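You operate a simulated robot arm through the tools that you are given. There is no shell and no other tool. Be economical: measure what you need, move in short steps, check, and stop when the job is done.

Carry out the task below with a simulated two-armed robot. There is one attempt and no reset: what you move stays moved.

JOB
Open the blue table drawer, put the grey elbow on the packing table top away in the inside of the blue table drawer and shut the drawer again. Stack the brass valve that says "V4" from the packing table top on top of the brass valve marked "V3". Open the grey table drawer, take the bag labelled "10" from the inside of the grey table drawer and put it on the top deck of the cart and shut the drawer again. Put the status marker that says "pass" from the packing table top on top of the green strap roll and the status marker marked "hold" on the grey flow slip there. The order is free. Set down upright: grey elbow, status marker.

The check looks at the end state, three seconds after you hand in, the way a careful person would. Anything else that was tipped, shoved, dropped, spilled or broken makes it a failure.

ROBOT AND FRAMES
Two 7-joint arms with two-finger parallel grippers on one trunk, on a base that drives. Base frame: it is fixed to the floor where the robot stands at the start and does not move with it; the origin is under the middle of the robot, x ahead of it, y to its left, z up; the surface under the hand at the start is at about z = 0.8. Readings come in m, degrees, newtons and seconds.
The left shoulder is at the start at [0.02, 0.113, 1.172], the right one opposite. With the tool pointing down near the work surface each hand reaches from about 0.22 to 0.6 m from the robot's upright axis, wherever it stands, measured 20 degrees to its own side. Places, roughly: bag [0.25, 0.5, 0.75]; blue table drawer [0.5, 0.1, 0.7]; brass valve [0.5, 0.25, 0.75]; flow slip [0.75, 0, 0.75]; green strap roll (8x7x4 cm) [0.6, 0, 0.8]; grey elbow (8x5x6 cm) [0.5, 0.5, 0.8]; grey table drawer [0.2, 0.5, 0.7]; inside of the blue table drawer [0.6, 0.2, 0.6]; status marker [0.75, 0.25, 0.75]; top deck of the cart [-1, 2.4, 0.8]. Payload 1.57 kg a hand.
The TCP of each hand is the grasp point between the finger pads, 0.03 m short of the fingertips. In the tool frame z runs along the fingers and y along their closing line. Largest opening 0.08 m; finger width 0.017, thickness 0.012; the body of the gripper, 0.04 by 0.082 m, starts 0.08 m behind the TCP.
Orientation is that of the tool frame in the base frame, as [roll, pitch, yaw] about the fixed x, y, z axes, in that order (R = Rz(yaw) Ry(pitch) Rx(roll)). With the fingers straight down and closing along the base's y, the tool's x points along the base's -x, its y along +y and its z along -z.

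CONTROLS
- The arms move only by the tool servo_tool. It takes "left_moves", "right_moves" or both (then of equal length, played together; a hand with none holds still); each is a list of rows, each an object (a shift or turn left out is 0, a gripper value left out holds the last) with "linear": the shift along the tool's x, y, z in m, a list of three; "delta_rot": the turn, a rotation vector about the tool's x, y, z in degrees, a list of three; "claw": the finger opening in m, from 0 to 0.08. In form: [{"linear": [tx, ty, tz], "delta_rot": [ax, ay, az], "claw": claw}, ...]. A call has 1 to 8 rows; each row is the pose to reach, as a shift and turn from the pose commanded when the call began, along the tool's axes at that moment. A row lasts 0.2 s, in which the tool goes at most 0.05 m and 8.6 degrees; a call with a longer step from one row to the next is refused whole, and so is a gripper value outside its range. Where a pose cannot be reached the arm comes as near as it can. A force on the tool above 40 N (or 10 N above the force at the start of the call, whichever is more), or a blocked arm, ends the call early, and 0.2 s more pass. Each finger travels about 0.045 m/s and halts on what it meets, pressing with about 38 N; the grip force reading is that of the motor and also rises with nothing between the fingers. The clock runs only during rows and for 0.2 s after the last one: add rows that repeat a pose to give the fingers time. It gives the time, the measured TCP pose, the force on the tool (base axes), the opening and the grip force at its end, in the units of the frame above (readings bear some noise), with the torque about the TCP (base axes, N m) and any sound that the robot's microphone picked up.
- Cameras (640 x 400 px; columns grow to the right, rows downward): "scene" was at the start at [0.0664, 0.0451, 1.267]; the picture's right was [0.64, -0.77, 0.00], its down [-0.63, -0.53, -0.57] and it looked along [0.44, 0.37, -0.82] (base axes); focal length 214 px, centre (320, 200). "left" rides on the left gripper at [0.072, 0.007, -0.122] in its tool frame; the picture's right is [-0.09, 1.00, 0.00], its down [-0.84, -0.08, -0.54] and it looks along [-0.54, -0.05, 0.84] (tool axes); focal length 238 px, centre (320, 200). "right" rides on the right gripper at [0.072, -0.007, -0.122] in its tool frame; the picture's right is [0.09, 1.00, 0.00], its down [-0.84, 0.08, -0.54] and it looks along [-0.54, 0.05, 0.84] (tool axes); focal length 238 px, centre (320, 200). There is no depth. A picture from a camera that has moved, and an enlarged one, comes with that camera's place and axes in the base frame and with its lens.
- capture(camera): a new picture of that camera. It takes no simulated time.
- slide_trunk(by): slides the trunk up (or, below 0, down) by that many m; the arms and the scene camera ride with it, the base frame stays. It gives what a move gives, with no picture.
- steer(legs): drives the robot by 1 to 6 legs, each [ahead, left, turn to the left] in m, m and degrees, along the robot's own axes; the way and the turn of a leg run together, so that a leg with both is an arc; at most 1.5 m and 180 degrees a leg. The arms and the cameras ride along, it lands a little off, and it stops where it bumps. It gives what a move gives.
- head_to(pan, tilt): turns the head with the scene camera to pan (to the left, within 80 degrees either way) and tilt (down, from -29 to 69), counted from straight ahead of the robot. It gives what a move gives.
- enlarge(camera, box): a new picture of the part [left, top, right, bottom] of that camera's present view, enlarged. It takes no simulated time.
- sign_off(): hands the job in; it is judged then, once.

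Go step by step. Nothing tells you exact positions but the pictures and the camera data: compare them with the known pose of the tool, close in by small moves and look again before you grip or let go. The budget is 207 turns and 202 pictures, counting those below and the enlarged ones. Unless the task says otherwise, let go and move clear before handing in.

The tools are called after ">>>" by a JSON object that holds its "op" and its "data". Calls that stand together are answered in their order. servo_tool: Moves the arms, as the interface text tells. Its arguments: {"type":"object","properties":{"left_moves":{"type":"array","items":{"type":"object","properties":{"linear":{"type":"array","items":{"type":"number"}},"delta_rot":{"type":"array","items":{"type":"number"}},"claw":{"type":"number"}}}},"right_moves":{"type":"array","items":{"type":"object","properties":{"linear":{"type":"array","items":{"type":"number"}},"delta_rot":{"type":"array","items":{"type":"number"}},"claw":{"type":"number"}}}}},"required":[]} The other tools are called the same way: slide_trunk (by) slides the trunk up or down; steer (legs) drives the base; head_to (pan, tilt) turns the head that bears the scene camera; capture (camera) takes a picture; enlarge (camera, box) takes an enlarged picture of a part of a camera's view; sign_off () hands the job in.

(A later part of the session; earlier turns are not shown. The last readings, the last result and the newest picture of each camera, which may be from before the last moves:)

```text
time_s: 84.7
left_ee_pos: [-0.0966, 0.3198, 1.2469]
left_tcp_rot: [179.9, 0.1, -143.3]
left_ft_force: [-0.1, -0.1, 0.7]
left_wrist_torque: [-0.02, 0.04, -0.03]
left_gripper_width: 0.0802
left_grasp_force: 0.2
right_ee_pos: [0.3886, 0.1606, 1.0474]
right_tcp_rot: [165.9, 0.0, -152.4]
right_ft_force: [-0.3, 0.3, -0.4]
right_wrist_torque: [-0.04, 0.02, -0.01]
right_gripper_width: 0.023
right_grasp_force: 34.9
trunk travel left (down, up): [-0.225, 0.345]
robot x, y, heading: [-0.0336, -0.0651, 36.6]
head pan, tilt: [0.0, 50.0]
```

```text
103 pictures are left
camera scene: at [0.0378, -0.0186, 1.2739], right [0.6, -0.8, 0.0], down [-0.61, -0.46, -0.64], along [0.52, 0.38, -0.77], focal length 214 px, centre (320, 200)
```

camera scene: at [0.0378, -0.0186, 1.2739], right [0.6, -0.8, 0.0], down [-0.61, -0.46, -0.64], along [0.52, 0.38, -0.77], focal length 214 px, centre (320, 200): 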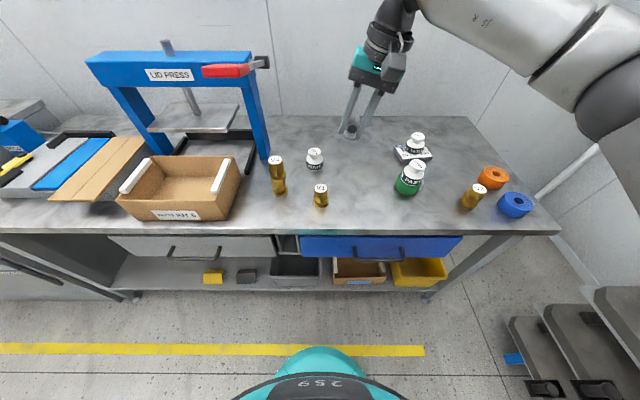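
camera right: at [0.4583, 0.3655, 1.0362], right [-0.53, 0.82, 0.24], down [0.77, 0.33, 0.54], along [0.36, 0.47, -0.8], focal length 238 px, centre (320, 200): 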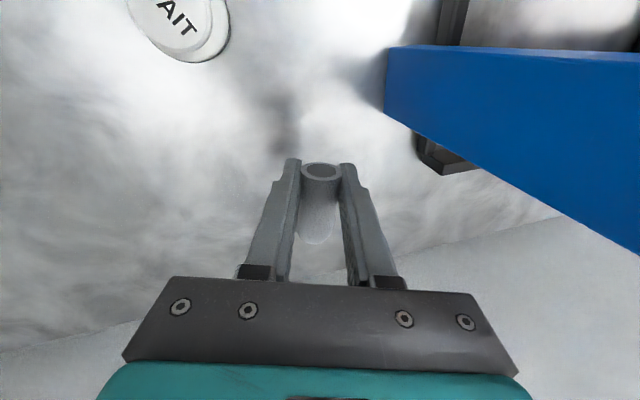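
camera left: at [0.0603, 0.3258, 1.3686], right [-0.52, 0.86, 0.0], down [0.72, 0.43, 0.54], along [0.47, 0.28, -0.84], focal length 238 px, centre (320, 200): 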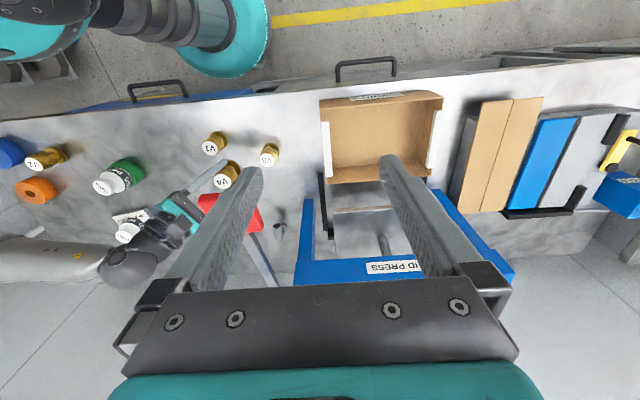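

>>> {"op": "enlarge", "data": {"camera": "scene", "box": [290, 215, 470, 327]}}

>>> {"op": "enlarge", "data": {"camera": "scene", "box": [330, 40, 430, 150]}}

>>> {"op": "capture", "data": {"camera": "left"}}

```text
3.56 times, centred on (380, 271) of scene
camera zoom: at [0.0378, -0.0186, 1.2739], right [0.6, -0.8, 0.0], down [-0.61, -0.46, -0.64], along [0.52, 0.38, -0.77], focal length 763 px, centre (107, -52)
```

zoom: 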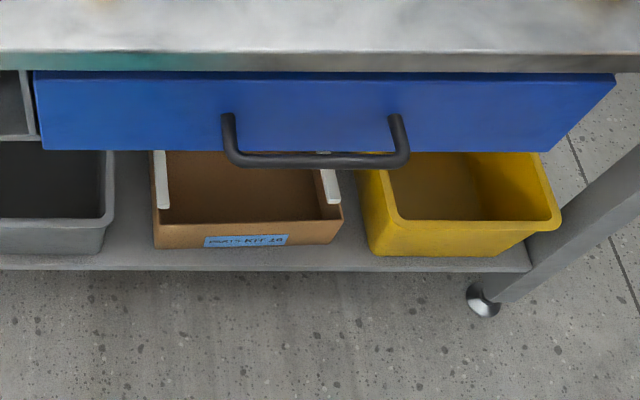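

```text
3.64 times, centred on (380, 95) of scene
camera zoom: at [0.0378, -0.0186, 1.2739], right [0.6, -0.8, 0.0], down [-0.61, -0.46, -0.64], along [0.52, 0.38, -0.77], focal length 780 px, centre (102, 582)
```

zoom: 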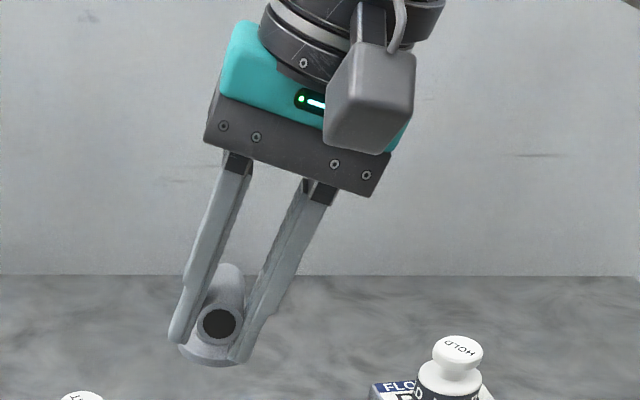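

```text
100 pictures are left
camera left: at [-0.1595, 0.2843, 1.3689], right [-0.52, 0.85, 0.0], down [0.72, 0.44, 0.54], along [0.46, 0.28, -0.84], focal length 238 px, centre (320, 200)
```

left: 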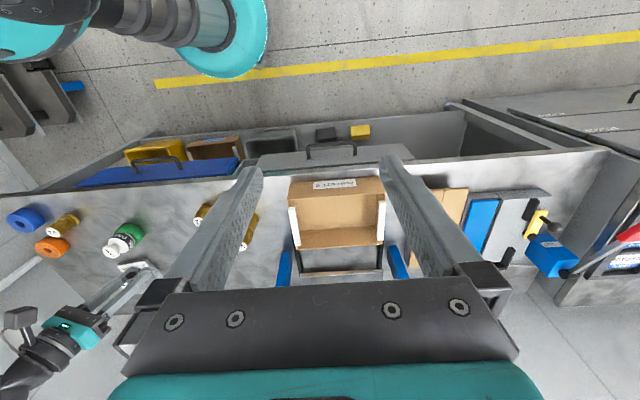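

The elbow is held upright. Blue handle bar: P≈0.282, z≈0.70, centre Q≈−0.207. I drive back and right to face it, and will open it with the left hand.

>>> {"op": "steer", "data": {"legs": [[-0.2, 0, 0], [0, -0.165, 0]]}}

>>> {"op": "servo_tool", "data": {"right_moves": [{"linear": [0.0, -0.04, -0.01]}, {"linear": [0.0, -0.08, -0.02]}, {"linear": [0.0, -0.12, -0.03]}, {"linear": [0.0, -0.16, -0.04]}]}}

>>> {"op": "capture", "data": {"camera": "scene"}}

```text
time_s: 87.4
left_ee_pos: [-0.1649, 0.0679, 1.2466]
left_tcp_rot: [-180.0, 0.2, -143.3]
left_ft_force: [-0.4, -0.2, -0.4]
left_wrist_torque: [0.06, 0.01, -0.01]
left_gripper_width: 0.0799
left_grasp_force: 0.1
right_ee_pos: [0.3225, -0.0892, 1.0475]
right_tcp_rot: [165.9, 0.0, -152.2]
right_ft_force: [-0.2, 0.3, -0.1]
right_wrist_torque: [-0.04, 0.03, 0.02]
right_gripper_width: 0.0231
right_grasp_force: 35.1
trunk travel left (down, up): [-0.225, 0.345]
robot x, y, heading: [-0.1011, -0.3172, 36.7]
head pan, tilt: [0.0, 50.0]
```

```text
time_s: 88.4
left_ee_pos: [-0.1649, 0.0688, 1.2453]
left_tcp_rot: [180.0, 0.0, -143.2]
left_ft_force: [-1.4, -0.3, -0.2]
left_wrist_torque: [0.06, -0.03, -0.02]
left_gripper_width: 0.0799
left_grasp_force: 0.0
right_ee_pos: [0.4, -0.2369, 1.0465]
right_tcp_rot: [165.9, 0.1, -152.2]
right_ft_force: [-0.4, -0.6, -0.2]
right_wrist_torque: [-0.01, 0.01, 0.0]
right_gripper_width: 0.0233
right_grasp_force: 35.8
trunk travel left (down, up): [-0.225, 0.345]
robot x, y, heading: [-0.0987, -0.3232, 36.7]
head pan, tilt: [0.0, 50.0]
```

```text
99 pictures are left
camera scene: at [-0.028, -0.271, 1.2739], right [0.6, -0.8, 0.0], down [-0.61, -0.46, -0.64], along [0.51, 0.39, -0.77], focal length 214 px, centre (320, 200)
```

scene: 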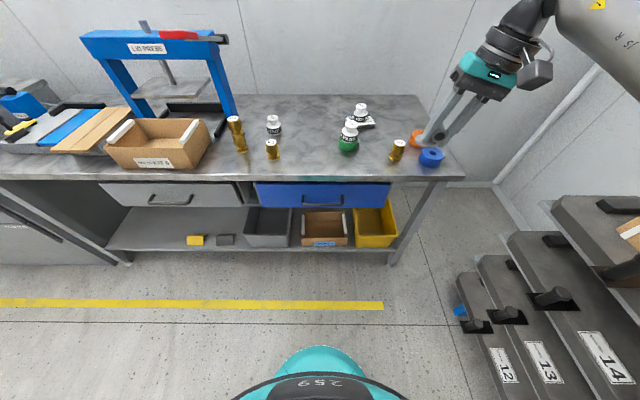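

I move the left hand forward/down toward the handle while turning its wrist a quarter turn.

>>> {"op": "servo_tool", "data": {"left_moves": [{"linear": [-0.02, -0.025, 0.025], "delta_rot": [0, 0, -8]}, {"linear": [-0.04, -0.05, 0.05], "delta_rot": [0, 0, -16]}, {"linear": [-0.06, -0.075, 0.075], "delta_rot": [0, 0, -24]}, {"linear": [-0.08, -0.1, 0.1], "delta_rot": [0, 0, -32]}, {"linear": [-0.1, -0.125, 0.125], "delta_rot": [0, 0, -40]}, {"linear": [-0.12, -0.15, 0.15], "delta_rot": [0, 0, -48]}, {"linear": [-0.14, -0.175, 0.175], "delta_rot": [0, 0, -56]}, {"linear": [-0.16, -0.2, 0.2], "delta_rot": [0, 0, -64]}]}}

>>> {"op": "servo_tool", "data": {"left_moves": [{"delta_rot": [0, 0, -8]}, {"delta_rot": [0, 0, -16]}, {"delta_rot": [0, 0, -24]}, {"delta_rot": [0, 0, -26]}]}}

>>> {"op": "capture", "data": {"camera": "scene"}}

```text
time_s: 90.2
left_ee_pos: [0.0826, 0.0036, 1.0456]
left_tcp_rot: [-179.9, 0.0, -79.2]
left_ft_force: [-0.3, -0.6, 0.3]
left_wrist_torque: [-0.01, 0.05, -0.03]
left_gripper_width: 0.08
left_grasp_force: 0.0
right_ee_pos: [0.4013, -0.2351, 1.046]
right_tcp_rot: [165.9, -0.1, -152.2]
right_ft_force: [0.2, -0.3, -0.3]
right_wrist_torque: [0.0, 0.04, 0.04]
right_gripper_width: 0.0233
right_grasp_force: 36.3
trunk travel left (down, up): [-0.225, 0.345]
robot x, y, heading: [-0.0982, -0.3184, 36.9]
head pan, tilt: [0.0, 50.0]
```

```text
time_s: 91.2
left_ee_pos: [0.0836, 0.0031, 1.0468]
left_tcp_rot: [-179.8, 0.0, -53.2]
left_ft_force: [0.3, 0.0, -0.1]
left_wrist_torque: [0.01, 0.03, -0.01]
left_gripper_width: 0.0801
left_grasp_force: 0.0
right_ee_pos: [0.4004, -0.2347, 1.0465]
right_tcp_rot: [165.9, 0.0, -152.1]
right_ft_force: [-0.1, -0.1, 0.0]
right_wrist_torque: [0.0, 0.01, -0.03]
right_gripper_width: 0.023
right_grasp_force: 35.6
trunk travel left (down, up): [-0.225, 0.345]
robot x, y, heading: [-0.0984, -0.3182, 37.1]
head pan, tilt: [0.0, 50.0]
```

```text
98 pictures are left
camera scene: at [-0.0282, -0.2705, 1.2739], right [0.6, -0.8, 0.0], down [-0.61, -0.46, -0.64], along [0.51, 0.39, -0.77], focal length 214 px, centre (320, 200)
```

scene: 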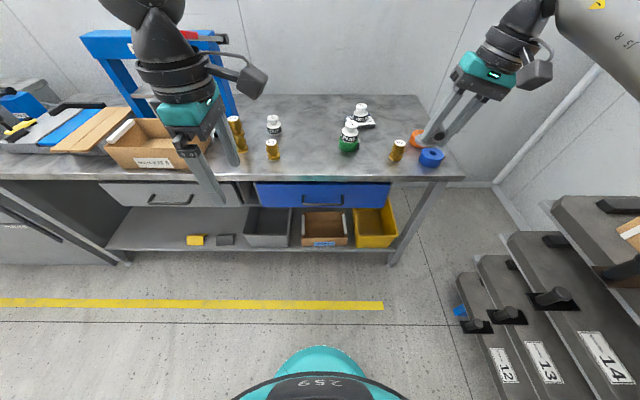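

>>> {"op": "servo_tool", "data": {"left_moves": [{"linear": [0.02, 0, 0.035], "delta_rot": [7, 0, 0]}, {"linear": [0.04, 0, 0.07], "delta_rot": [14, 0, 0]}, {"linear": [0.06, -0.005, 0.105], "delta_rot": [21, 0, 0]}, {"linear": [0.08, -0.015, 0.14], "delta_rot": [28, 0, 0]}, {"linear": [0.1, -0.03, 0.175], "delta_rot": [35, 0, 0]}, {"linear": [0.12, -0.05, 0.205], "delta_rot": [42, 0, 0]}, {"linear": [0.14, -0.07, 0.24], "delta_rot": [50, 0, 0]}, {"linear": [0.159, -0.09, 0.265], "delta_rot": [50, 0, 0]}]}}

>>> {"op": "capture", "data": {"camera": "scene"}}

>>> {"op": "capture", "data": {"camera": "left"}}

```text
time_s: 93.0
left_ee_pos: [0.1896, 0.1222, 1.018]
left_tcp_rot: [-132.2, 0.4, -55.4]
left_ft_force: [-0.4, -0.1, 0.9]
left_wrist_torque: [-0.02, 0.0, 0.0]
left_gripper_width: 0.08
left_grasp_force: 0.1
left hand out of reach, approached as far as the arm can: row 2, 3, 4, 5, 6, 7, 8
right_ee_pos: [0.4003, -0.2363, 1.0471]
right_tcp_rot: [165.9, 0.0, -152.2]
right_ft_force: [-0.2, 0.6, 0.4]
right_wrist_torque: [-0.03, 0.0, -0.01]
right_gripper_width: 0.0235
right_grasp_force: 36.0
trunk travel left (down, up): [-0.225, 0.345]
robot x, y, heading: [-0.1002, -0.3159, 37.1]
head pan, tilt: [0.0, 50.0]
```

```text
97 pictures are left
camera scene: at [-0.0279, -0.2704, 1.2738], right [0.6, -0.8, 0.0], down [-0.61, -0.46, -0.64], along [0.51, 0.39, -0.77], focal length 214 px, centre (320, 200)
```

scene: 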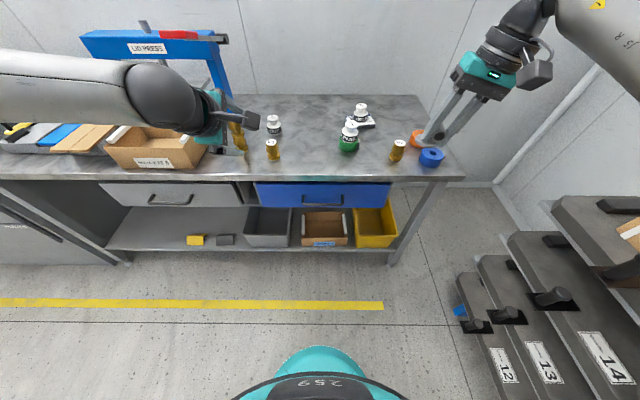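

```text
96 pictures are left
camera left: at [0.1535, 0.009, 1.0952], right [-0.61, -0.3, -0.74], down [-0.76, 0.49, 0.43], along [0.23, 0.82, -0.52], focal length 238 px, centre (320, 200)
```

left: 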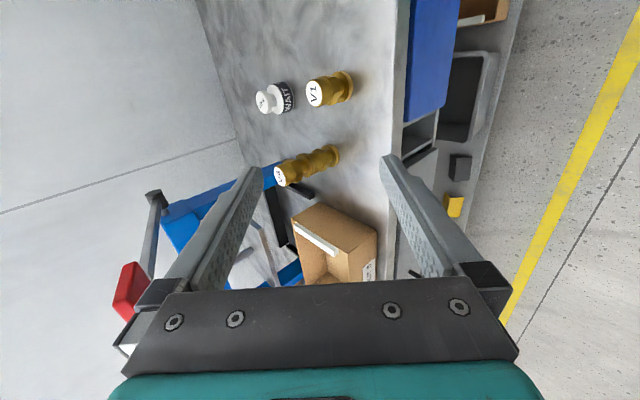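

That steep tilt is not reachable for the left arm. I return the hand to vertical and will use a mild 22° tilt instead.

>>> {"op": "servo_tool", "data": {"left_moves": [{"linear": [0.01, 0.015, -0.016], "delta_rot": [-8, 0, 0]}, {"linear": [0.02, 0.03, -0.032], "delta_rot": [-16, 0, 0]}, {"linear": [0.03, 0.045, -0.048], "delta_rot": [-24, 0, 0]}, {"linear": [0.04, 0.06, -0.064], "delta_rot": [-32, 0, 0]}, {"linear": [0.05, 0.075, -0.08], "delta_rot": [-40, 0, 0]}, {"linear": [0.05, 0.087, -0.096], "delta_rot": [-48, 0, 0]}, {"linear": [0.05, 0.087, -0.096], "delta_rot": [-48, 0, 0]}]}}

```text
time_s: 94.6
left_ee_pos: [0.1136, 0.0018, 1.021]
left_tcp_rot: [179.6, 0.4, -55.5]
left_ft_force: [-0.2, 0.7, -0.4]
left_wrist_torque: [0.03, 0.01, 0.02]
left_gripper_width: 0.0802
left_grasp_force: 0.1
right_ee_pos: [0.3994, -0.2366, 1.046]
right_tcp_rot: [165.9, 0.0, -152.2]
right_ft_force: [0.3, 0.1, 0.0]
right_wrist_torque: [0.0, 0.0, 0.03]
right_gripper_width: 0.0232
right_grasp_force: 35.1
trunk travel left (down, up): [-0.225, 0.345]
robot x, y, heading: [-0.0971, -0.3215, 36.8]
head pan, tilt: [0.0, 50.0]
```

>>> {"op": "servo_tool", "data": {"left_moves": [{"linear": [0.025, -0.01, 0.03]}, {"linear": [0.05, -0.025, 0.06]}, {"linear": [0.075, -0.04, 0.09]}, {"linear": [0.1, -0.055, 0.12]}, {"linear": [0.12, -0.07, 0.15]}, {"linear": [0.14, -0.085, 0.17], "claw": 0.05}, {"linear": [0.14, -0.1, 0.18], "claw": 0.036}]}}

>>> {"op": "capture", "data": {"camera": "left"}}

>>> {"op": "capture", "data": {"camera": "scene"}}

```text
time_s: 96.2
left_ee_pos: [0.1415, -0.0005, 0.9279]
left_tcp_rot: [179.7, 0.3, -55.4]
left_ft_force: [0.5, -0.4, 0.0]
left_wrist_torque: [-0.01, 0.02, -0.02]
left_gripper_width: 0.036
left_grasp_force: 0.0
left hand out of reach, approached as far as the arm can: row 2, 3, 4, 5, 6, 7
right_ee_pos: [0.4006, -0.2351, 1.0469]
right_tcp_rot: [165.9, 0.0, -152.2]
right_ft_force: [0.3, 0.4, -1.4]
right_wrist_torque: [-0.04, -0.01, -0.01]
right_gripper_width: 0.0233
right_grasp_force: 35.9
trunk travel left (down, up): [-0.225, 0.345]
robot x, y, heading: [-0.0989, -0.3205, 36.8]
head pan, tilt: [0.0, 50.0]
```

```text
95 pictures are left
camera left: at [0.1771, -0.0625, 1.051], right [-0.87, -0.49, 0.01], down [-0.41, 0.73, 0.55], along [-0.27, 0.47, -0.84], focal length 238 px, centre (320, 200)
```

left: 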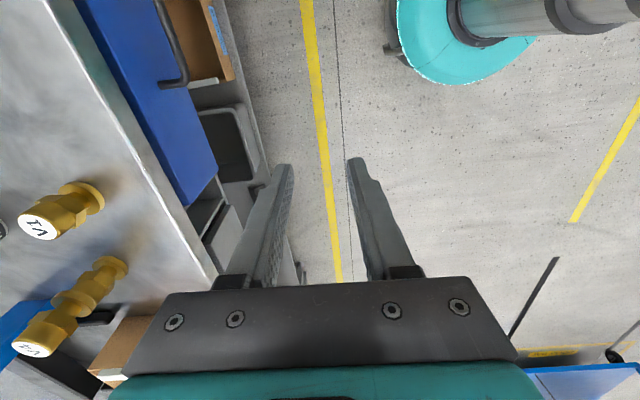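

```text
94 pictures are left
camera scene: at [-0.0281, -0.2704, 1.2738], right [0.6, -0.8, 0.0], down [-0.61, -0.46, -0.64], along [0.51, 0.39, -0.77], focal length 214 px, centre (320, 200)
```

scene: 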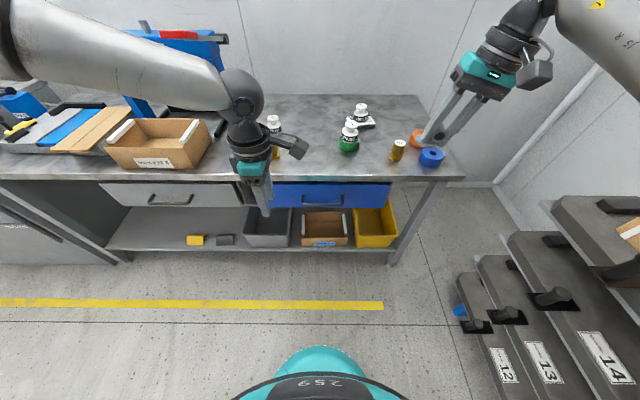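

The left wrist limits that orientation. I'll turn the wrist back to its natural yaw and hook the closed fingers behind the handle bar, which only needs a pull.

>>> {"op": "servo_tool", "data": {"left_moves": [{"linear": [0, 0.01, 0], "delta_rot": [0, 0, 8], "claw": 0.02}, {"linear": [0, 0.01, 0], "delta_rot": [0, 0, 16], "claw": 0.0}, {"linear": [0, 0.01, 0], "delta_rot": [0, 0, 24]}, {"linear": [0, 0.01, 0], "delta_rot": [0, 0, 32]}, {"linear": [0, 0.01, 0], "delta_rot": [0, 0, 40]}, {"linear": [0, 0.01, 0], "delta_rot": [0, 0, 48]}, {"linear": [0, 0.01, 0], "delta_rot": [0, 0, 56]}, {"linear": [0, 0.01, 0], "delta_rot": [0, 0, 64]}]}}

>>> {"op": "servo_tool", "data": {"left_moves": [{"delta_rot": [0, 0, 8]}, {"delta_rot": [0, 0, 16]}, {"delta_rot": [0, 0, 24]}, {"delta_rot": [0, 0, 28]}]}}

```text
time_s: 98.0
left_ee_pos: [0.1283, -0.0103, 0.9249]
left_tcp_rot: [179.6, -0.1, -119.6]
left_ft_force: [-0.1, -0.4, 0.2]
left_wrist_torque: [0.0, -0.02, 0.02]
left_gripper_width: 0.0
left_grasp_force: 21.9
right_ee_pos: [0.4002, -0.2355, 1.0464]
right_tcp_rot: [165.9, 0.0, -152.2]
right_ft_force: [0.1, 0.9, -1.2]
right_wrist_torque: [-0.06, 0.01, 0.03]
right_gripper_width: 0.0236
right_grasp_force: 35.5
trunk travel left (down, up): [-0.225, 0.345]
robot x, y, heading: [-0.1004, -0.3223, 36.8]
head pan, tilt: [0.0, 50.0]
```

```text
time_s: 99.0
left_ee_pos: [0.1288, -0.0091, 0.9248]
left_tcp_rot: [179.6, -0.4, -147.6]
left_ft_force: [0.5, 0.1, 0.5]
left_wrist_torque: [-0.02, 0.03, 0.01]
left_gripper_width: 0.0
left_grasp_force: 21.5
right_ee_pos: [0.4008, -0.2357, 1.0471]
right_tcp_rot: [166.0, 0.0, -152.2]
right_ft_force: [-0.3, 0.1, -0.2]
right_wrist_torque: [-0.02, 0.01, -0.01]
right_gripper_width: 0.0232
right_grasp_force: 35.6
trunk travel left (down, up): [-0.225, 0.345]
robot x, y, heading: [-0.098, -0.3184, 36.7]
head pan, tilt: [0.0, 50.0]
```

>>> {"op": "servo_tool", "data": {"left_moves": [{"linear": [-0.02, -0.025, 0.015], "delta_rot": [0, -3, -1]}, {"linear": [-0.05, -0.045, 0.03], "delta_rot": [0, -6, -1.5]}, {"linear": [-0.08, -0.065, 0.05], "delta_rot": [0, -10, -2]}, {"linear": [-0.11, -0.085, 0.065], "delta_rot": [0, -14, -3]}, {"linear": [-0.14, -0.1, 0.08], "delta_rot": [0, -17, -3.5]}, {"linear": [-0.167, -0.11, 0.095], "delta_rot": [0, -20, -4]}, {"linear": [-0.167, -0.11, 0.095], "delta_rot": [0, -20, -4]}]}}

>>> {"op": "capture", "data": {"camera": "left"}}

>>> {"op": "capture", "data": {"camera": "scene"}}

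```text
time_s: 100.6
left_ee_pos: [0.191, 0.0413, 0.9265]
left_tcp_rot: [-179.5, 19.7, -143.4]
left_ft_force: [-0.2, -0.1, 1.0]
left_wrist_torque: [0.0, -0.02, 0.01]
left_gripper_width: 0.0001
left_grasp_force: 21.2
left hand out of reach, approached as far as the arm can: row 1, 2, 3, 4, 5, 6, 7
right_ee_pos: [0.4, -0.237, 1.0466]
right_tcp_rot: [165.9, -0.1, -152.1]
right_ft_force: [0.0, 0.1, -1.0]
right_wrist_torque: [0.01, 0.02, 0.02]
right_gripper_width: 0.0233
right_grasp_force: 35.7
trunk travel left (down, up): [-0.225, 0.345]
robot x, y, heading: [-0.0993, -0.3214, 36.7]
head pan, tilt: [0.0, 50.0]
```

```text
93 pictures are left
camera left: at [0.1004, -0.0172, 1.018], right [-0.52, 0.85, 0.02], down [0.53, 0.3, 0.79], along [0.67, 0.43, -0.61], focal length 238 px, centre (320, 200)
```

left: 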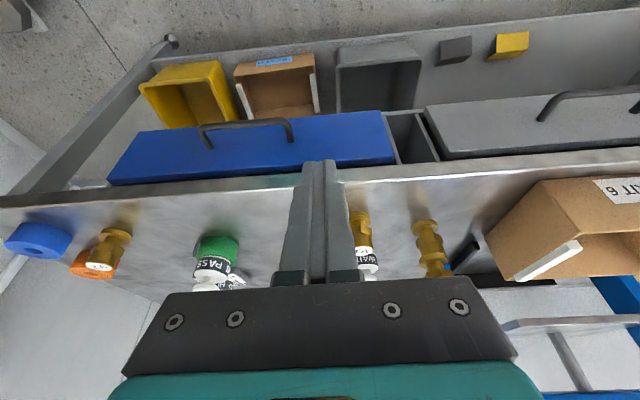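

```text
92 pictures are left
camera scene: at [-0.0282, -0.2705, 1.2739], right [0.6, -0.8, 0.0], down [-0.61, -0.46, -0.64], along [0.51, 0.39, -0.77], focal length 214 px, centre (320, 200)
```

scene: 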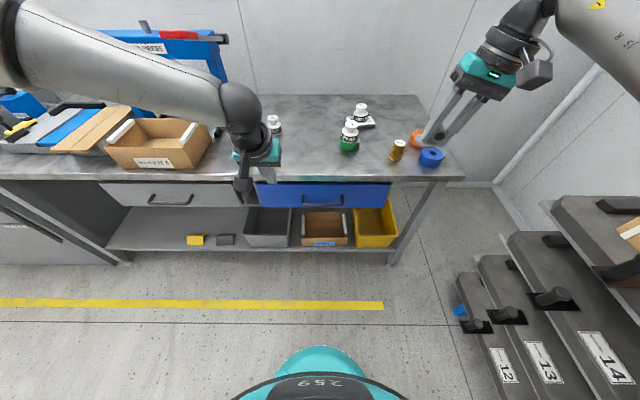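

The left arm seems posture-limited at this height; lowering the trunk brings the handle height into easy range. Both hands are clear of the table edge.

>>> {"op": "servo_tool", "data": {"left_moves": [{"linear": [0.04, 0.03, -0.02]}, {"linear": [0.06, 0.06, -0.03]}]}}

>>> {"op": "slide_trunk", "data": {"by": -0.2}}

>>> {"op": "capture", "data": {"camera": "scene"}}

```text
refused: row 1 steps farther than a row can; nothing moved
```

```text
time_s: 102.7
left_ee_pos: [0.1918, 0.0411, 0.7256]
left_tcp_rot: [-179.6, 19.8, -143.4]
left_ft_force: [0.0, -0.1, -0.6]
left_wrist_torque: [-0.03, -0.03, 0.02]
left_gripper_width: 0.0
left_grasp_force: 21.5
right_ee_pos: [0.4012, -0.236, 0.8475]
right_tcp_rot: [165.9, 0.0, -152.2]
right_ft_force: [-0.8, -0.4, -0.6]
right_wrist_torque: [-0.02, -0.02, 0.0]
right_gripper_width: 0.0234
right_grasp_force: 36.2
trunk travel left (down, up): [-0.025, 0.545]
robot x, y, heading: [-0.1002, -0.3233, 36.7]
head pan, tilt: [0.0, 50.0]
```

```text
91 pictures are left
camera scene: at [-0.0282, -0.2705, 1.0739], right [0.6, -0.8, 0.0], down [-0.61, -0.46, -0.64], along [0.51, 0.39, -0.77], focal length 214 px, centre (320, 200)
```

scene: 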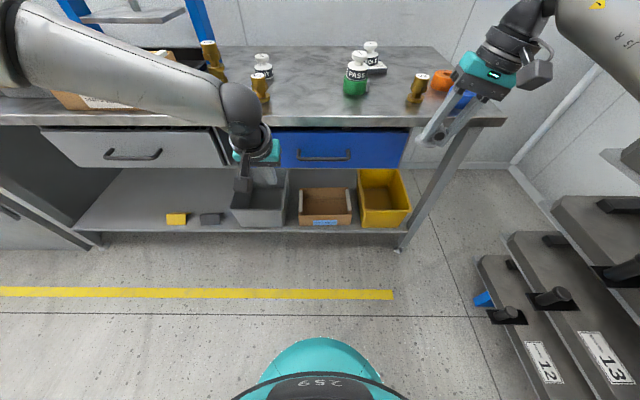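

Lowered well. The left hand now only needs to shift right; I check the right side's clearance before driving.

>>> {"op": "head_to", "data": {"pan": -70, "tilt": 20}}

>>> {"op": "capture", "data": {"camera": "scene"}}

>>> {"op": "capture", "data": {"camera": "left"}}

```text
time_s: 104.1
left_ee_pos: [0.1922, 0.0408, 0.7273]
left_tcp_rot: [-179.6, 19.6, -143.4]
left_ft_force: [0.3, 0.6, 0.3]
left_wrist_torque: [0.03, 0.04, -0.02]
left_gripper_width: 0.0
left_grasp_force: 21.2
right_ee_pos: [0.3988, -0.2361, 0.8465]
right_tcp_rot: [165.9, -0.1, -152.3]
right_ft_force: [-0.9, -0.6, -0.5]
right_wrist_torque: [0.01, 0.02, 0.0]
right_gripper_width: 0.0233
right_grasp_force: 35.1
trunk travel left (down, up): [-0.025, 0.545]
robot x, y, heading: [-0.1001, -0.3205, 36.9]
head pan, tilt: [-70.0, 20.0]
```

```text
90 pictures are left
camera scene: at [-0.0118, -0.3676, 1.1194], right [-0.55, -0.84, 0.0], down [-0.29, 0.19, -0.94], along [0.79, -0.51, -0.34], focal length 214 px, centre (320, 200)
```

scene: 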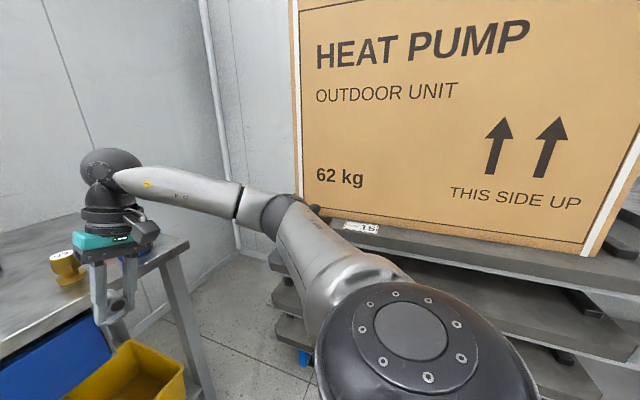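

```text
89 pictures are left
camera left: at [0.1002, -0.0173, 0.818], right [-0.52, 0.85, 0.03], down [0.53, 0.3, 0.79], along [0.67, 0.43, -0.61], focal length 238 px, centre (320, 200)
```

left: 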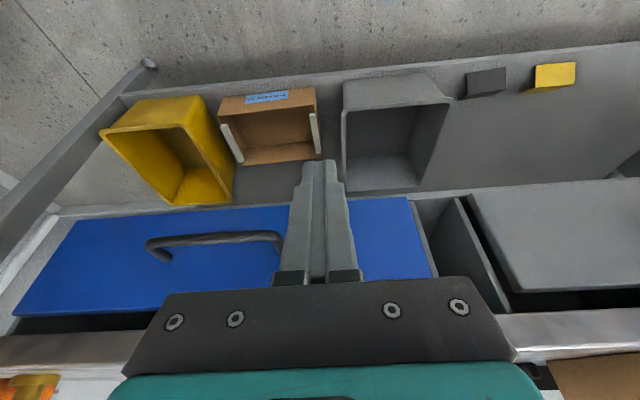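

The box stands about 0.3 m beyond the right elbow, so a 10 cm drive right is safe.

>>> {"op": "steer", "data": {"legs": [[0, -0.11, 0]]}}

>>> {"op": "head_to", "data": {"pan": 0, "tilt": 50}}

>>> {"op": "capture", "data": {"camera": "left"}}

>>> {"op": "capture", "data": {"camera": "scene"}}

```text
time_s: 105.3
left_ee_pos: [0.2564, -0.0464, 0.7275]
left_tcp_rot: [-179.7, 19.7, -143.4]
left_ft_force: [-0.4, 1.1, 0.1]
left_wrist_torque: [0.0, 0.02, -0.01]
left_gripper_width: 0.0001
left_grasp_force: 21.1
right_ee_pos: [0.4655, -0.3234, 0.846]
right_tcp_rot: [165.8, 0.0, -152.2]
right_ft_force: [-0.3, 0.0, 0.1]
right_wrist_torque: [0.02, 0.03, 0.0]
right_gripper_width: 0.0234
right_grasp_force: 36.0
trunk travel left (down, up): [-0.025, 0.545]
robot x, y, heading: [-0.0312, -0.4088, 36.8]
head pan, tilt: [-70.0, 20.0]
```

```text
time_s: 106.7
left_ee_pos: [0.2571, -0.0469, 0.7265]
left_tcp_rot: [-179.6, 19.6, -143.4]
left_ft_force: [0.6, -0.9, -0.2]
left_wrist_torque: [0.01, 0.0, 0.02]
left_gripper_width: 0.0
left_grasp_force: 21.5
right_ee_pos: [0.4647, -0.3221, 0.8465]
right_tcp_rot: [165.9, 0.0, -152.2]
right_ft_force: [0.6, 0.1, -0.8]
right_wrist_torque: [-0.01, 0.02, 0.0]
right_gripper_width: 0.0235
right_grasp_force: 35.7
trunk travel left (down, up): [-0.025, 0.545]
robot x, y, heading: [-0.0327, -0.409, 36.9]
head pan, tilt: [0.0, 50.0]
```

```text
88 pictures are left
camera left: at [0.1653, -0.1042, 0.818], right [-0.52, 0.85, 0.03], down [0.53, 0.3, 0.79], along [0.67, 0.43, -0.61], focal length 238 px, centre (320, 200)
```

left: 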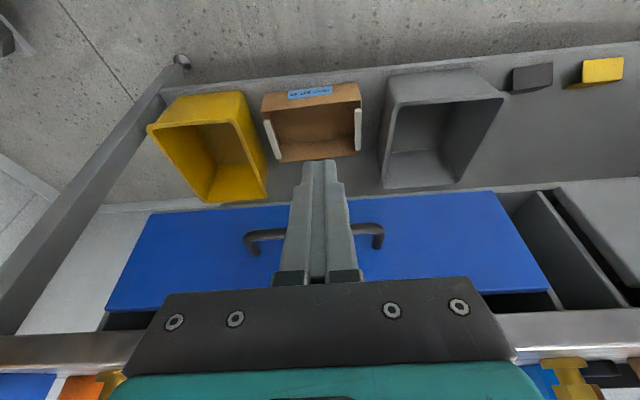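

```text
87 pictures are left
camera scene: at [0.037, -0.3576, 1.0739], right [0.6, -0.8, 0.0], down [-0.61, -0.46, -0.64], along [0.51, 0.39, -0.77], focal length 214 px, centre (320, 200)
```

scene: 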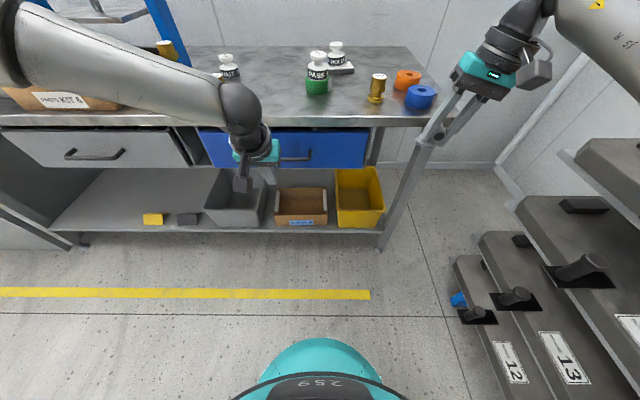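

The bar is at P≈0.284, z≈0.696. Approach above it with the closed fingers.

>>> {"op": "servo_tool", "data": {"left_moves": [{"linear": [-0.035, 0, 0.002]}, {"linear": [-0.07, 0, 0.004]}, {"linear": [-0.1045, 0, 0.0053]}, {"linear": [-0.1045, 0, 0.0053]}]}}

>>> {"op": "capture", "data": {"camera": "left"}}

```text
time_s: 107.7
left_ee_pos: [0.2956, 0.018, 0.7712]
left_tcp_rot: [-179.6, 19.7, -143.3]
left_ft_force: [0.3, 0.0, 0.5]
left_wrist_torque: [0.01, 0.01, 0.0]
left_gripper_width: 0.0001
left_grasp_force: 21.3
left hand out of reach, approached as far as the arm can: row 1, 2, 3, 4
right_ee_pos: [0.4653, -0.3231, 0.8463]
right_tcp_rot: [165.9, 0.0, -152.3]
right_ft_force: [-0.5, 0.3, -0.1]
right_wrist_torque: [-0.02, 0.03, 0.01]
right_gripper_width: 0.0233
right_grasp_force: 35.5
trunk travel left (down, up): [-0.025, 0.545]
robot x, y, heading: [-0.0328, -0.4077, 36.9]
head pan, tilt: [0.0, 50.0]
```

```text
86 pictures are left
camera left: at [0.2032, -0.039, 0.8635], right [-0.52, 0.85, 0.02], down [0.53, 0.3, 0.79], along [0.67, 0.43, -0.61], focal length 238 px, centre (320, 200)
```

left: 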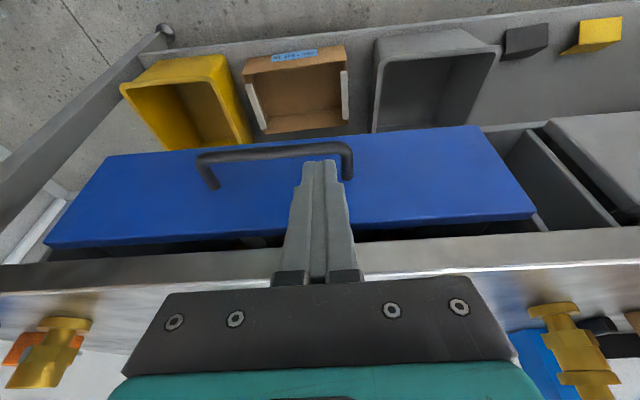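

The left arm is stuck in a poor posture. I bring it back to its start-like pose at the robot's left to reset it.

>>> {"op": "servo_tool", "data": {"left_moves": [{"linear": [0.024, 0.01, -0.033], "delta_rot": [0, 3, 0]}, {"linear": [0.048, 0.03, -0.065], "delta_rot": [0, 6, 0]}, {"linear": [0.073, 0.055, -0.098], "delta_rot": [0, 9, 0]}, {"linear": [0.097, 0.08, -0.13], "delta_rot": [0, 12, 0]}, {"linear": [0.121, 0.105, -0.163], "delta_rot": [0, 15, 0]}, {"linear": [0.145, 0.13, -0.195], "delta_rot": [0, 18, 0]}, {"linear": [0.17, 0.16, -0.225], "delta_rot": [0, 20, 0]}, {"linear": [0.19, 0.19, -0.255], "delta_rot": [0, 20, 0]}]}}

>>> {"op": "head_to", "data": {"pan": 60, "tilt": 15}}

>>> {"op": "capture", "data": {"camera": "scene"}}

```text
time_s: 109.5
left_ee_pos: [-0.029, 0.0152, 0.947]
left_tcp_rot: [-179.7, -0.4, -143.7]
left_ft_force: [-0.2, -0.5, 0.0]
left_wrist_torque: [-0.03, -0.01, 0.0]
left_gripper_width: 0.0
left_grasp_force: 21.4
right_ee_pos: [0.4657, -0.3232, 0.8466]
right_tcp_rot: [165.9, 0.1, -152.2]
right_ft_force: [-0.2, 0.3, 0.2]
right_wrist_torque: [-0.04, 0.02, 0.01]
right_gripper_width: 0.0236
right_grasp_force: 35.7
trunk travel left (down, up): [-0.025, 0.545]
robot x, y, heading: [-0.0331, -0.4091, 36.9]
head pan, tilt: [0.0, 50.0]
```

```text
time_s: 110.8
left_ee_pos: [-0.0278, 0.0145, 0.9476]
left_tcp_rot: [-179.8, -0.2, -143.5]
left_ft_force: [0.8, 0.4, 0.1]
left_wrist_torque: [-0.01, -0.02, -0.01]
left_gripper_width: 0.0001
left_grasp_force: 21.6
right_ee_pos: [0.4655, -0.3216, 0.8469]
right_tcp_rot: [165.8, 0.0, -152.2]
right_ft_force: [0.5, 0.5, -1.7]
right_wrist_torque: [-0.05, 0.0, 0.0]
right_gripper_width: 0.0233
right_grasp_force: 36.0
trunk travel left (down, up): [-0.025, 0.545]
robot x, y, heading: [-0.0326, -0.4087, 37.0]
head pan, tilt: [60.0, 15.0]
```

```text
85 pictures are left
camera scene: at [-0.0357, -0.3109, 1.1275], right [0.99, 0.12, 0.0], down [0.03, -0.26, -0.97], along [-0.11, 0.96, -0.26], focal length 214 px, centre (320, 200)
```

scene: 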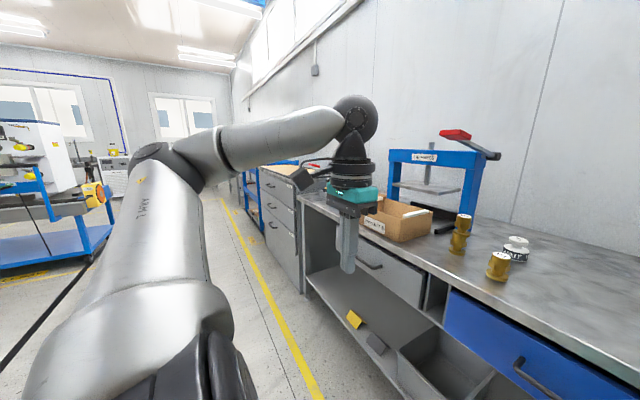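

>>> {"op": "servo_tool", "data": {"left_moves": [{"linear": [-0.026, -0.027, 0.018]}, {"linear": [-0.052, -0.054, 0.037]}, {"linear": [-0.079, -0.082, 0.055]}, {"linear": [-0.105, -0.109, 0.073]}, {"linear": [-0.131, -0.136, 0.092]}, {"linear": [-0.157, -0.163, 0.11]}, {"linear": [-0.184, -0.191, 0.128]}, {"linear": [-0.21, -0.218, 0.147]}]}}

```text
time_s: 112.6
left_ee_pos: [0.2496, -0.032, 0.8076]
left_tcp_rot: [-179.6, 0.0, -143.4]
left_ft_force: [0.4, -1.2, 0.0]
left_wrist_torque: [0.01, -0.02, 0.0]
left_gripper_width: 0.0
left_grasp_force: 21.3
left hand out of reach, approached as far as the arm can: row 8
right_ee_pos: [0.4649, -0.3225, 0.8469]
right_tcp_rot: [165.9, 0.1, -152.3]
right_ft_force: [0.4, -0.6, -0.2]
right_wrist_torque: [-0.05, 0.03, -0.01]
right_gripper_width: 0.023
right_grasp_force: 35.3
trunk travel left (down, up): [-0.025, 0.545]
robot x, y, heading: [-0.0352, -0.4058, 37.0]
head pan, tilt: [60.0, 15.0]
```

>>> {"op": "servo_tool", "data": {"left_moves": [{"linear": [0, 0.04, 0]}, {"linear": [0, 0.08, 0]}, {"linear": [0, 0.11, 0.01], "delta_rot": [0, -7, 0]}, {"linear": [-0.02, 0.11, 0.02], "delta_rot": [0, -14, 0]}, {"linear": [-0.04, 0.11, 0.04], "delta_rot": [0, -20, 0]}, {"linear": [-0.07, 0.11, 0.06], "delta_rot": [0, -20, 0]}]}}

```text
time_s: 114.0
left_ee_pos: [0.2383, 0.0951, 0.7476]
left_tcp_rot: [-179.6, 19.8, -143.4]
left_ft_force: [0.4, -1.2, 0.4]
left_wrist_torque: [-0.02, 0.01, -0.03]
left_gripper_width: 0.0001
left_grasp_force: 21.4
right_ee_pos: [0.4648, -0.3228, 0.8471]
right_tcp_rot: [166.0, 0.0, -152.2]
right_ft_force: [-0.5, -0.2, -0.3]
right_wrist_torque: [0.03, 0.0, 0.03]
right_gripper_width: 0.0234
right_grasp_force: 35.6
trunk travel left (down, up): [-0.025, 0.545]
robot x, y, heading: [-0.0351, -0.4077, 36.9]
head pan, tilt: [60.0, 15.0]
```

On its own side the left arm reaches fine. I pull the right hand inboard, then drive 10 cm further right so the left hand can hook the handle.

>>> {"op": "servo_tool", "data": {"right_moves": [{"linear": [0.015, 0.035, 0.008]}, {"linear": [0.03, 0.07, 0.016]}, {"linear": [0.05, 0.1, 0.024]}]}}

>>> {"op": "head_to", "data": {"pan": -70, "tilt": 20}}

>>> {"op": "capture", "data": {"camera": "scene"}}

```text
time_s: 114.8
left_ee_pos: [0.2395, 0.0947, 0.7463]
left_tcp_rot: [-179.6, 19.7, -143.4]
left_ft_force: [-0.6, -0.3, -0.2]
left_wrist_torque: [-0.02, 0.0, 0.0]
left_gripper_width: 0.0003
left_grasp_force: 22.1
right_ee_pos: [0.3719, -0.2555, 0.8465]
right_tcp_rot: [165.8, 0.1, -152.3]
right_ft_force: [0.7, -0.7, -1.5]
right_wrist_torque: [-0.02, 0.01, -0.02]
right_gripper_width: 0.0232
right_grasp_force: 35.6
trunk travel left (down, up): [-0.025, 0.545]
robot x, y, heading: [-0.035, -0.4092, 36.9]
head pan, tilt: [60.0, 15.0]
```

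```text
time_s: 117.0
left_ee_pos: [0.2386, 0.0952, 0.7472]
left_tcp_rot: [-179.6, 19.7, -143.4]
left_ft_force: [0.2, -0.7, 0.0]
left_wrist_torque: [0.01, 0.0, 0.02]
left_gripper_width: 0.0001
left_grasp_force: 20.9
right_ee_pos: [0.3741, -0.2551, 0.8482]
right_tcp_rot: [165.9, 0.1, -152.2]
right_ft_force: [0.1, 0.5, -0.4]
right_wrist_torque: [0.01, -0.03, 0.03]
right_gripper_width: 0.0232
right_grasp_force: 35.3
trunk travel left (down, up): [-0.025, 0.545]
robot x, y, heading: [-0.0329, -0.4085, 36.8]
head pan, tilt: [-70.0, 20.0]
```

```text
84 pictures are left
camera scene: at [0.0533, -0.4546, 1.1194], right [-0.55, -0.84, 0.0], down [-0.29, 0.19, -0.94], along [0.79, -0.51, -0.34], focal length 214 px, centre (320, 200)
```

scene: 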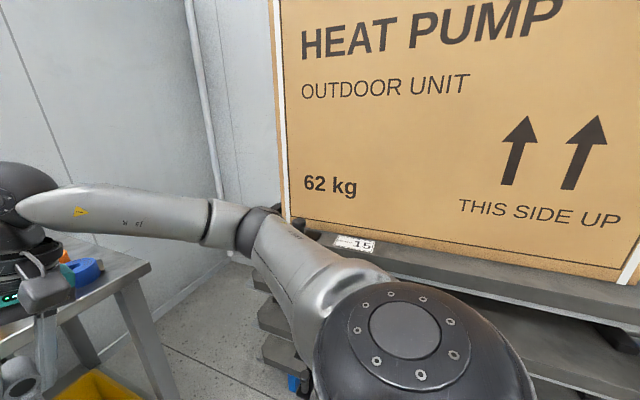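

>>> {"op": "steer", "data": {"legs": [[0, -0.1, 0]]}}

>>> {"op": "capture", "data": {"camera": "left"}}

```text
time_s: 118.1
left_ee_pos: [0.2979, 0.0147, 0.7472]
left_tcp_rot: [-179.7, 19.7, -143.4]
left_ft_force: [0.3, 0.2, -0.2]
left_wrist_torque: [-0.04, 0.03, -0.01]
left_gripper_width: 0.0
left_grasp_force: 21.4
right_ee_pos: [0.4332, -0.3361, 0.8474]
right_tcp_rot: [165.9, 0.0, -152.3]
right_ft_force: [-0.9, -0.4, -1.1]
right_wrist_torque: [0.02, 0.0, 0.0]
right_gripper_width: 0.0232
right_grasp_force: 35.3
trunk travel left (down, up): [-0.025, 0.545]
robot x, y, heading: [0.0286, -0.4883, 36.8]
head pan, tilt: [-70.0, 20.0]
```

```text
83 pictures are left
camera left: at [0.2076, -0.0443, 0.8388], right [-0.52, 0.85, 0.03], down [0.53, 0.3, 0.79], along [0.67, 0.43, -0.61], focal length 238 px, centre (320, 200)
```

left: 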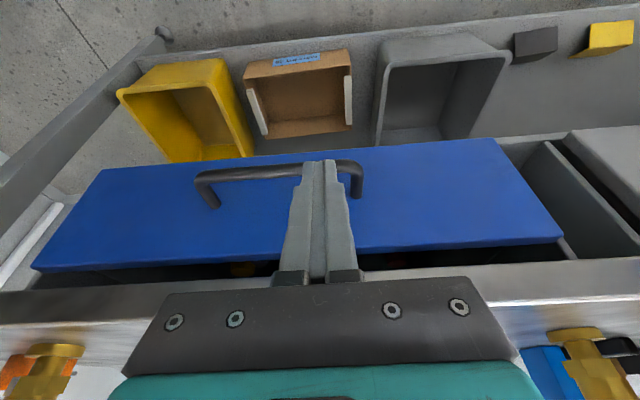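

>>> {"op": "servo_tool", "data": {"left_moves": [{"linear": [-0.015, -0.009, 0]}, {"linear": [-0.0312, -0.018, 0.0007]}, {"linear": [-0.0312, -0.018, 0.0007]}]}}

>>> {"op": "capture", "data": {"camera": "left"}}

```text
time_s: 118.9
left_ee_pos: [0.3349, 0.0168, 0.7565]
left_tcp_rot: [-179.5, 19.9, -143.4]
left_ft_force: [0.1, -0.6, 0.7]
left_wrist_torque: [0.01, 0.02, -0.02]
left_gripper_width: 0.0
left_grasp_force: 21.3
right_ee_pos: [0.4338, -0.3366, 0.8457]
right_tcp_rot: [165.8, 0.0, -152.2]
right_ft_force: [0.5, 0.0, -0.6]
right_wrist_torque: [0.03, -0.02, -0.01]
right_gripper_width: 0.0232
right_grasp_force: 35.9
trunk travel left (down, up): [-0.025, 0.545]
robot x, y, heading: [0.0289, -0.4896, 36.8]
head pan, tilt: [-70.0, 20.0]
```

```text
82 pictures are left
camera left: at [0.2425, -0.0413, 0.8484], right [-0.52, 0.85, 0.02], down [0.53, 0.3, 0.79], along [0.67, 0.43, -0.61], focal length 238 px, centre (320, 200)
```

left: 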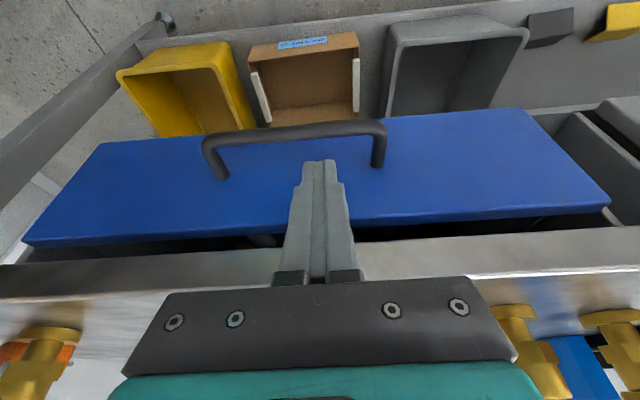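

>>> {"op": "servo_tool", "data": {"left_moves": [{"linear": [0, 0, 0.02]}, {"linear": [0, 0, 0.04]}, {"linear": [0, 0, 0.055]}, {"linear": [0, 0, 0.055]}]}}

>>> {"op": "capture", "data": {"camera": "left"}}

```text
time_s: 119.9
left_ee_pos: [0.3322, 0.022, 0.73]
left_tcp_rot: [-179.3, 20.9, -143.2]
left_ft_force: [3.8, -2.2, 37.5]
left_wrist_torque: [-0.03, -0.23, 0.44]
left_gripper_width: 0.0
left_grasp_force: 21.7
left hand out of reach, approached as far as the arm can: row 2, 3, 4
right_ee_pos: [0.433, -0.3381, 0.8484]
right_tcp_rot: [165.8, 0.1, -152.2]
right_ft_force: [-0.3, -0.8, 0.3]
right_wrist_torque: [-0.02, 0.0, -0.01]
right_gripper_width: 0.0232
right_grasp_force: 35.6
trunk travel left (down, up): [-0.025, 0.545]
robot x, y, heading: [0.0267, -0.4919, 36.8]
head pan, tilt: [-70.0, 20.0]
```

```text
81 pictures are left
camera left: at [0.2383, -0.037, 0.8198], right [-0.52, 0.85, 0.02], down [0.51, 0.29, 0.81], along [0.68, 0.43, -0.59], focal length 238 px, centre (320, 200)
```

left: 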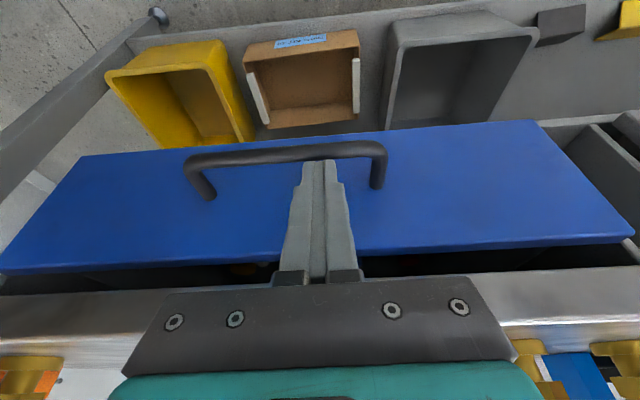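

The finger rests on top of the bar: the reach ran out forward. I lift, draw the hand back, and drive the robot 8 cm forward.

>>> {"op": "servo_tool", "data": {"left_moves": [{"linear": [0.0, 0, -0.03]}, {"linear": [0.04, 0, -0.045]}, {"linear": [0.085, 0, -0.045]}, {"linear": [0.105, 0, -0.045]}]}}

>>> {"op": "steer", "data": {"legs": [[0.09, 0, 0]]}}

>>> {"op": "capture", "data": {"camera": "left"}}

```text
time_s: 120.9
left_ee_pos: [0.2361, -0.0455, 0.7288]
left_tcp_rot: [-179.6, 19.8, -143.4]
left_ft_force: [0.2, 0.0, 0.1]
left_wrist_torque: [0.03, -0.04, -0.01]
left_gripper_width: 0.0001
left_grasp_force: 21.2
right_ee_pos: [0.4332, -0.3359, 0.8467]
right_tcp_rot: [165.8, 0.0, -152.2]
right_ft_force: [-0.2, 0.2, -0.1]
right_wrist_torque: [0.01, 0.02, -0.01]
right_gripper_width: 0.0235
right_grasp_force: 35.6
trunk travel left (down, up): [-0.025, 0.545]
robot x, y, heading: [0.0245, -0.4893, 36.8]
head pan, tilt: [-70.0, 20.0]
```

```text
time_s: 122.0
left_ee_pos: [0.3088, 0.0089, 0.7292]
left_tcp_rot: [-179.5, 19.8, -143.4]
left_ft_force: [0.5, 0.4, -0.4]
left_wrist_torque: [-0.03, -0.03, -0.02]
left_gripper_width: 0.0
left_grasp_force: 21.4
right_ee_pos: [0.506, -0.28, 0.8466]
right_tcp_rot: [165.8, 0.0, -152.2]
right_ft_force: [-0.1, 0.8, 0.4]
right_wrist_torque: [0.02, -0.02, 0.01]
right_gripper_width: 0.0231
right_grasp_force: 35.6
trunk travel left (down, up): [-0.025, 0.545]
robot x, y, heading: [0.0972, -0.4357, 36.8]
head pan, tilt: [-70.0, 20.0]
```

```text
80 pictures are left
camera left: at [0.2167, -0.0493, 0.82], right [-0.52, 0.85, 0.03], down [0.53, 0.3, 0.79], along [0.67, 0.43, -0.61], focal length 238 px, centre (320, 200)
```

left: 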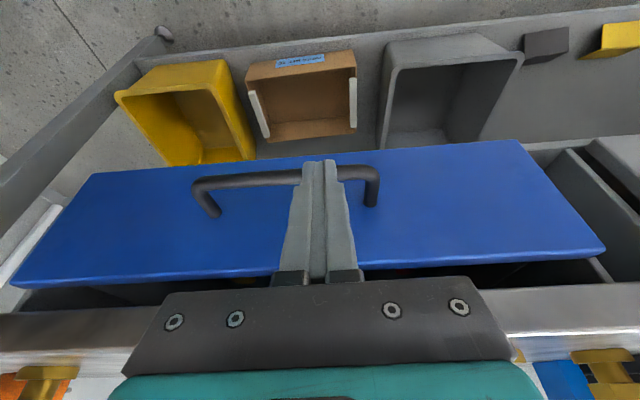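

>>> {"op": "servo_tool", "data": {"left_moves": [{"linear": [-0.008, 0, -0.026]}, {"linear": [-0.0331, -0.004, -0.0177]}, {"linear": [-0.0331, -0.004, -0.0177]}]}}

>>> {"op": "servo_tool", "data": {"left_moves": [{"linear": [0, 0, 0.02]}, {"linear": [0, 0, 0.04]}, {"linear": [0, 0, 0.057]}, {"linear": [0, 0, 0.057]}]}}

>>> {"op": "capture", "data": {"camera": "left"}}

```text
time_s: 122.8
left_ee_pos: [0.3326, 0.0208, 0.7564]
left_tcp_rot: [-179.6, 19.7, -143.4]
left_ft_force: [0.4, 0.0, 0.1]
left_wrist_torque: [0.01, 0.01, 0.01]
left_gripper_width: 0.0001
left_grasp_force: 21.1
right_ee_pos: [0.5064, -0.2814, 0.8463]
right_tcp_rot: [165.9, 0.0, -152.2]
right_ft_force: [-1.0, -0.4, -1.6]
right_wrist_torque: [0.02, 0.03, -0.02]
right_gripper_width: 0.0233
right_grasp_force: 35.7
trunk travel left (down, up): [-0.025, 0.545]
robot x, y, heading: [0.0994, -0.4348, 36.7]
head pan, tilt: [-70.0, 20.0]
```

```text
time_s: 123.8
left_ee_pos: [0.3467, 0.0324, 0.703]
left_tcp_rot: [-179.6, 19.7, -143.4]
left_ft_force: [0.0, 0.4, -1.5]
left_wrist_torque: [0.01, 0.0, 0.0]
left_gripper_width: 0.0
left_grasp_force: 20.8
right_ee_pos: [0.5058, -0.2811, 0.8466]
right_tcp_rot: [166.0, 0.0, -152.2]
right_ft_force: [-0.2, 0.1, -0.6]
right_wrist_torque: [-0.03, 0.04, -0.01]
right_gripper_width: 0.0231
right_grasp_force: 35.6
trunk travel left (down, up): [-0.025, 0.545]
robot x, y, heading: [0.0968, -0.4332, 36.6]
head pan, tilt: [-70.0, 20.0]
```

```text
79 pictures are left
camera left: at [0.2553, -0.0261, 0.7947], right [-0.52, 0.85, 0.02], down [0.53, 0.3, 0.79], along [0.67, 0.43, -0.61], focal length 238 px, centre (320, 200)
```

left: 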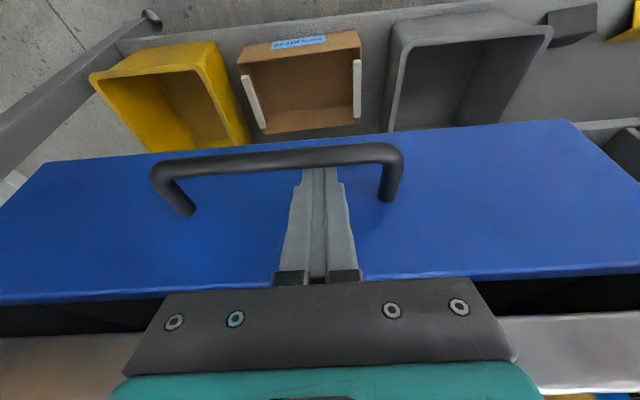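

The finger is behind the bar. Pull a few centimetres first with the arm.

>>> {"op": "servo_tool", "data": {"left_moves": [{"linear": [0.0188, 0, -0.0067]}, {"linear": [0.0377, 0, -0.0134]}, {"linear": [0.0565, 0, -0.0201]}, {"linear": [0.0565, 0, -0.0201]}]}}

>>> {"op": "capture", "data": {"camera": "left"}}

```text
time_s: 124.8
left_ee_pos: [0.2982, -0.0027, 0.702]
left_tcp_rot: [-179.7, 19.7, -143.2]
left_ft_force: [-1.0, 0.1, -0.5]
left_wrist_torque: [0.0, -0.02, -0.01]
left_gripper_width: 0.0001
left_grasp_force: 21.7
right_ee_pos: [0.5065, -0.2828, 0.8459]
right_tcp_rot: [165.9, 0.0, -152.2]
right_ft_force: [-0.3, -0.3, -0.2]
right_wrist_torque: [-0.01, 0.0, -0.01]
right_gripper_width: 0.0232
right_grasp_force: 36.1
trunk travel left (down, up): [-0.025, 0.545]
robot x, y, heading: [0.0933, -0.4378, 36.8]
head pan, tilt: [-70.0, 20.0]
```

```text
78 pictures are left
camera left: at [0.2065, -0.061, 0.7941], right [-0.52, 0.85, 0.03], down [0.53, 0.3, 0.79], along [0.67, 0.43, -0.61], focal length 238 px, centre (320, 200)
```

left: 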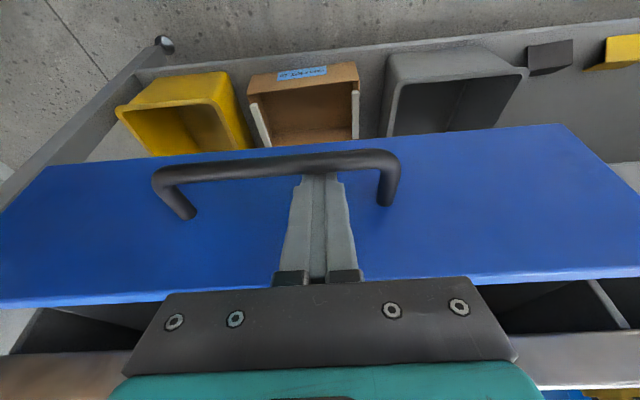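

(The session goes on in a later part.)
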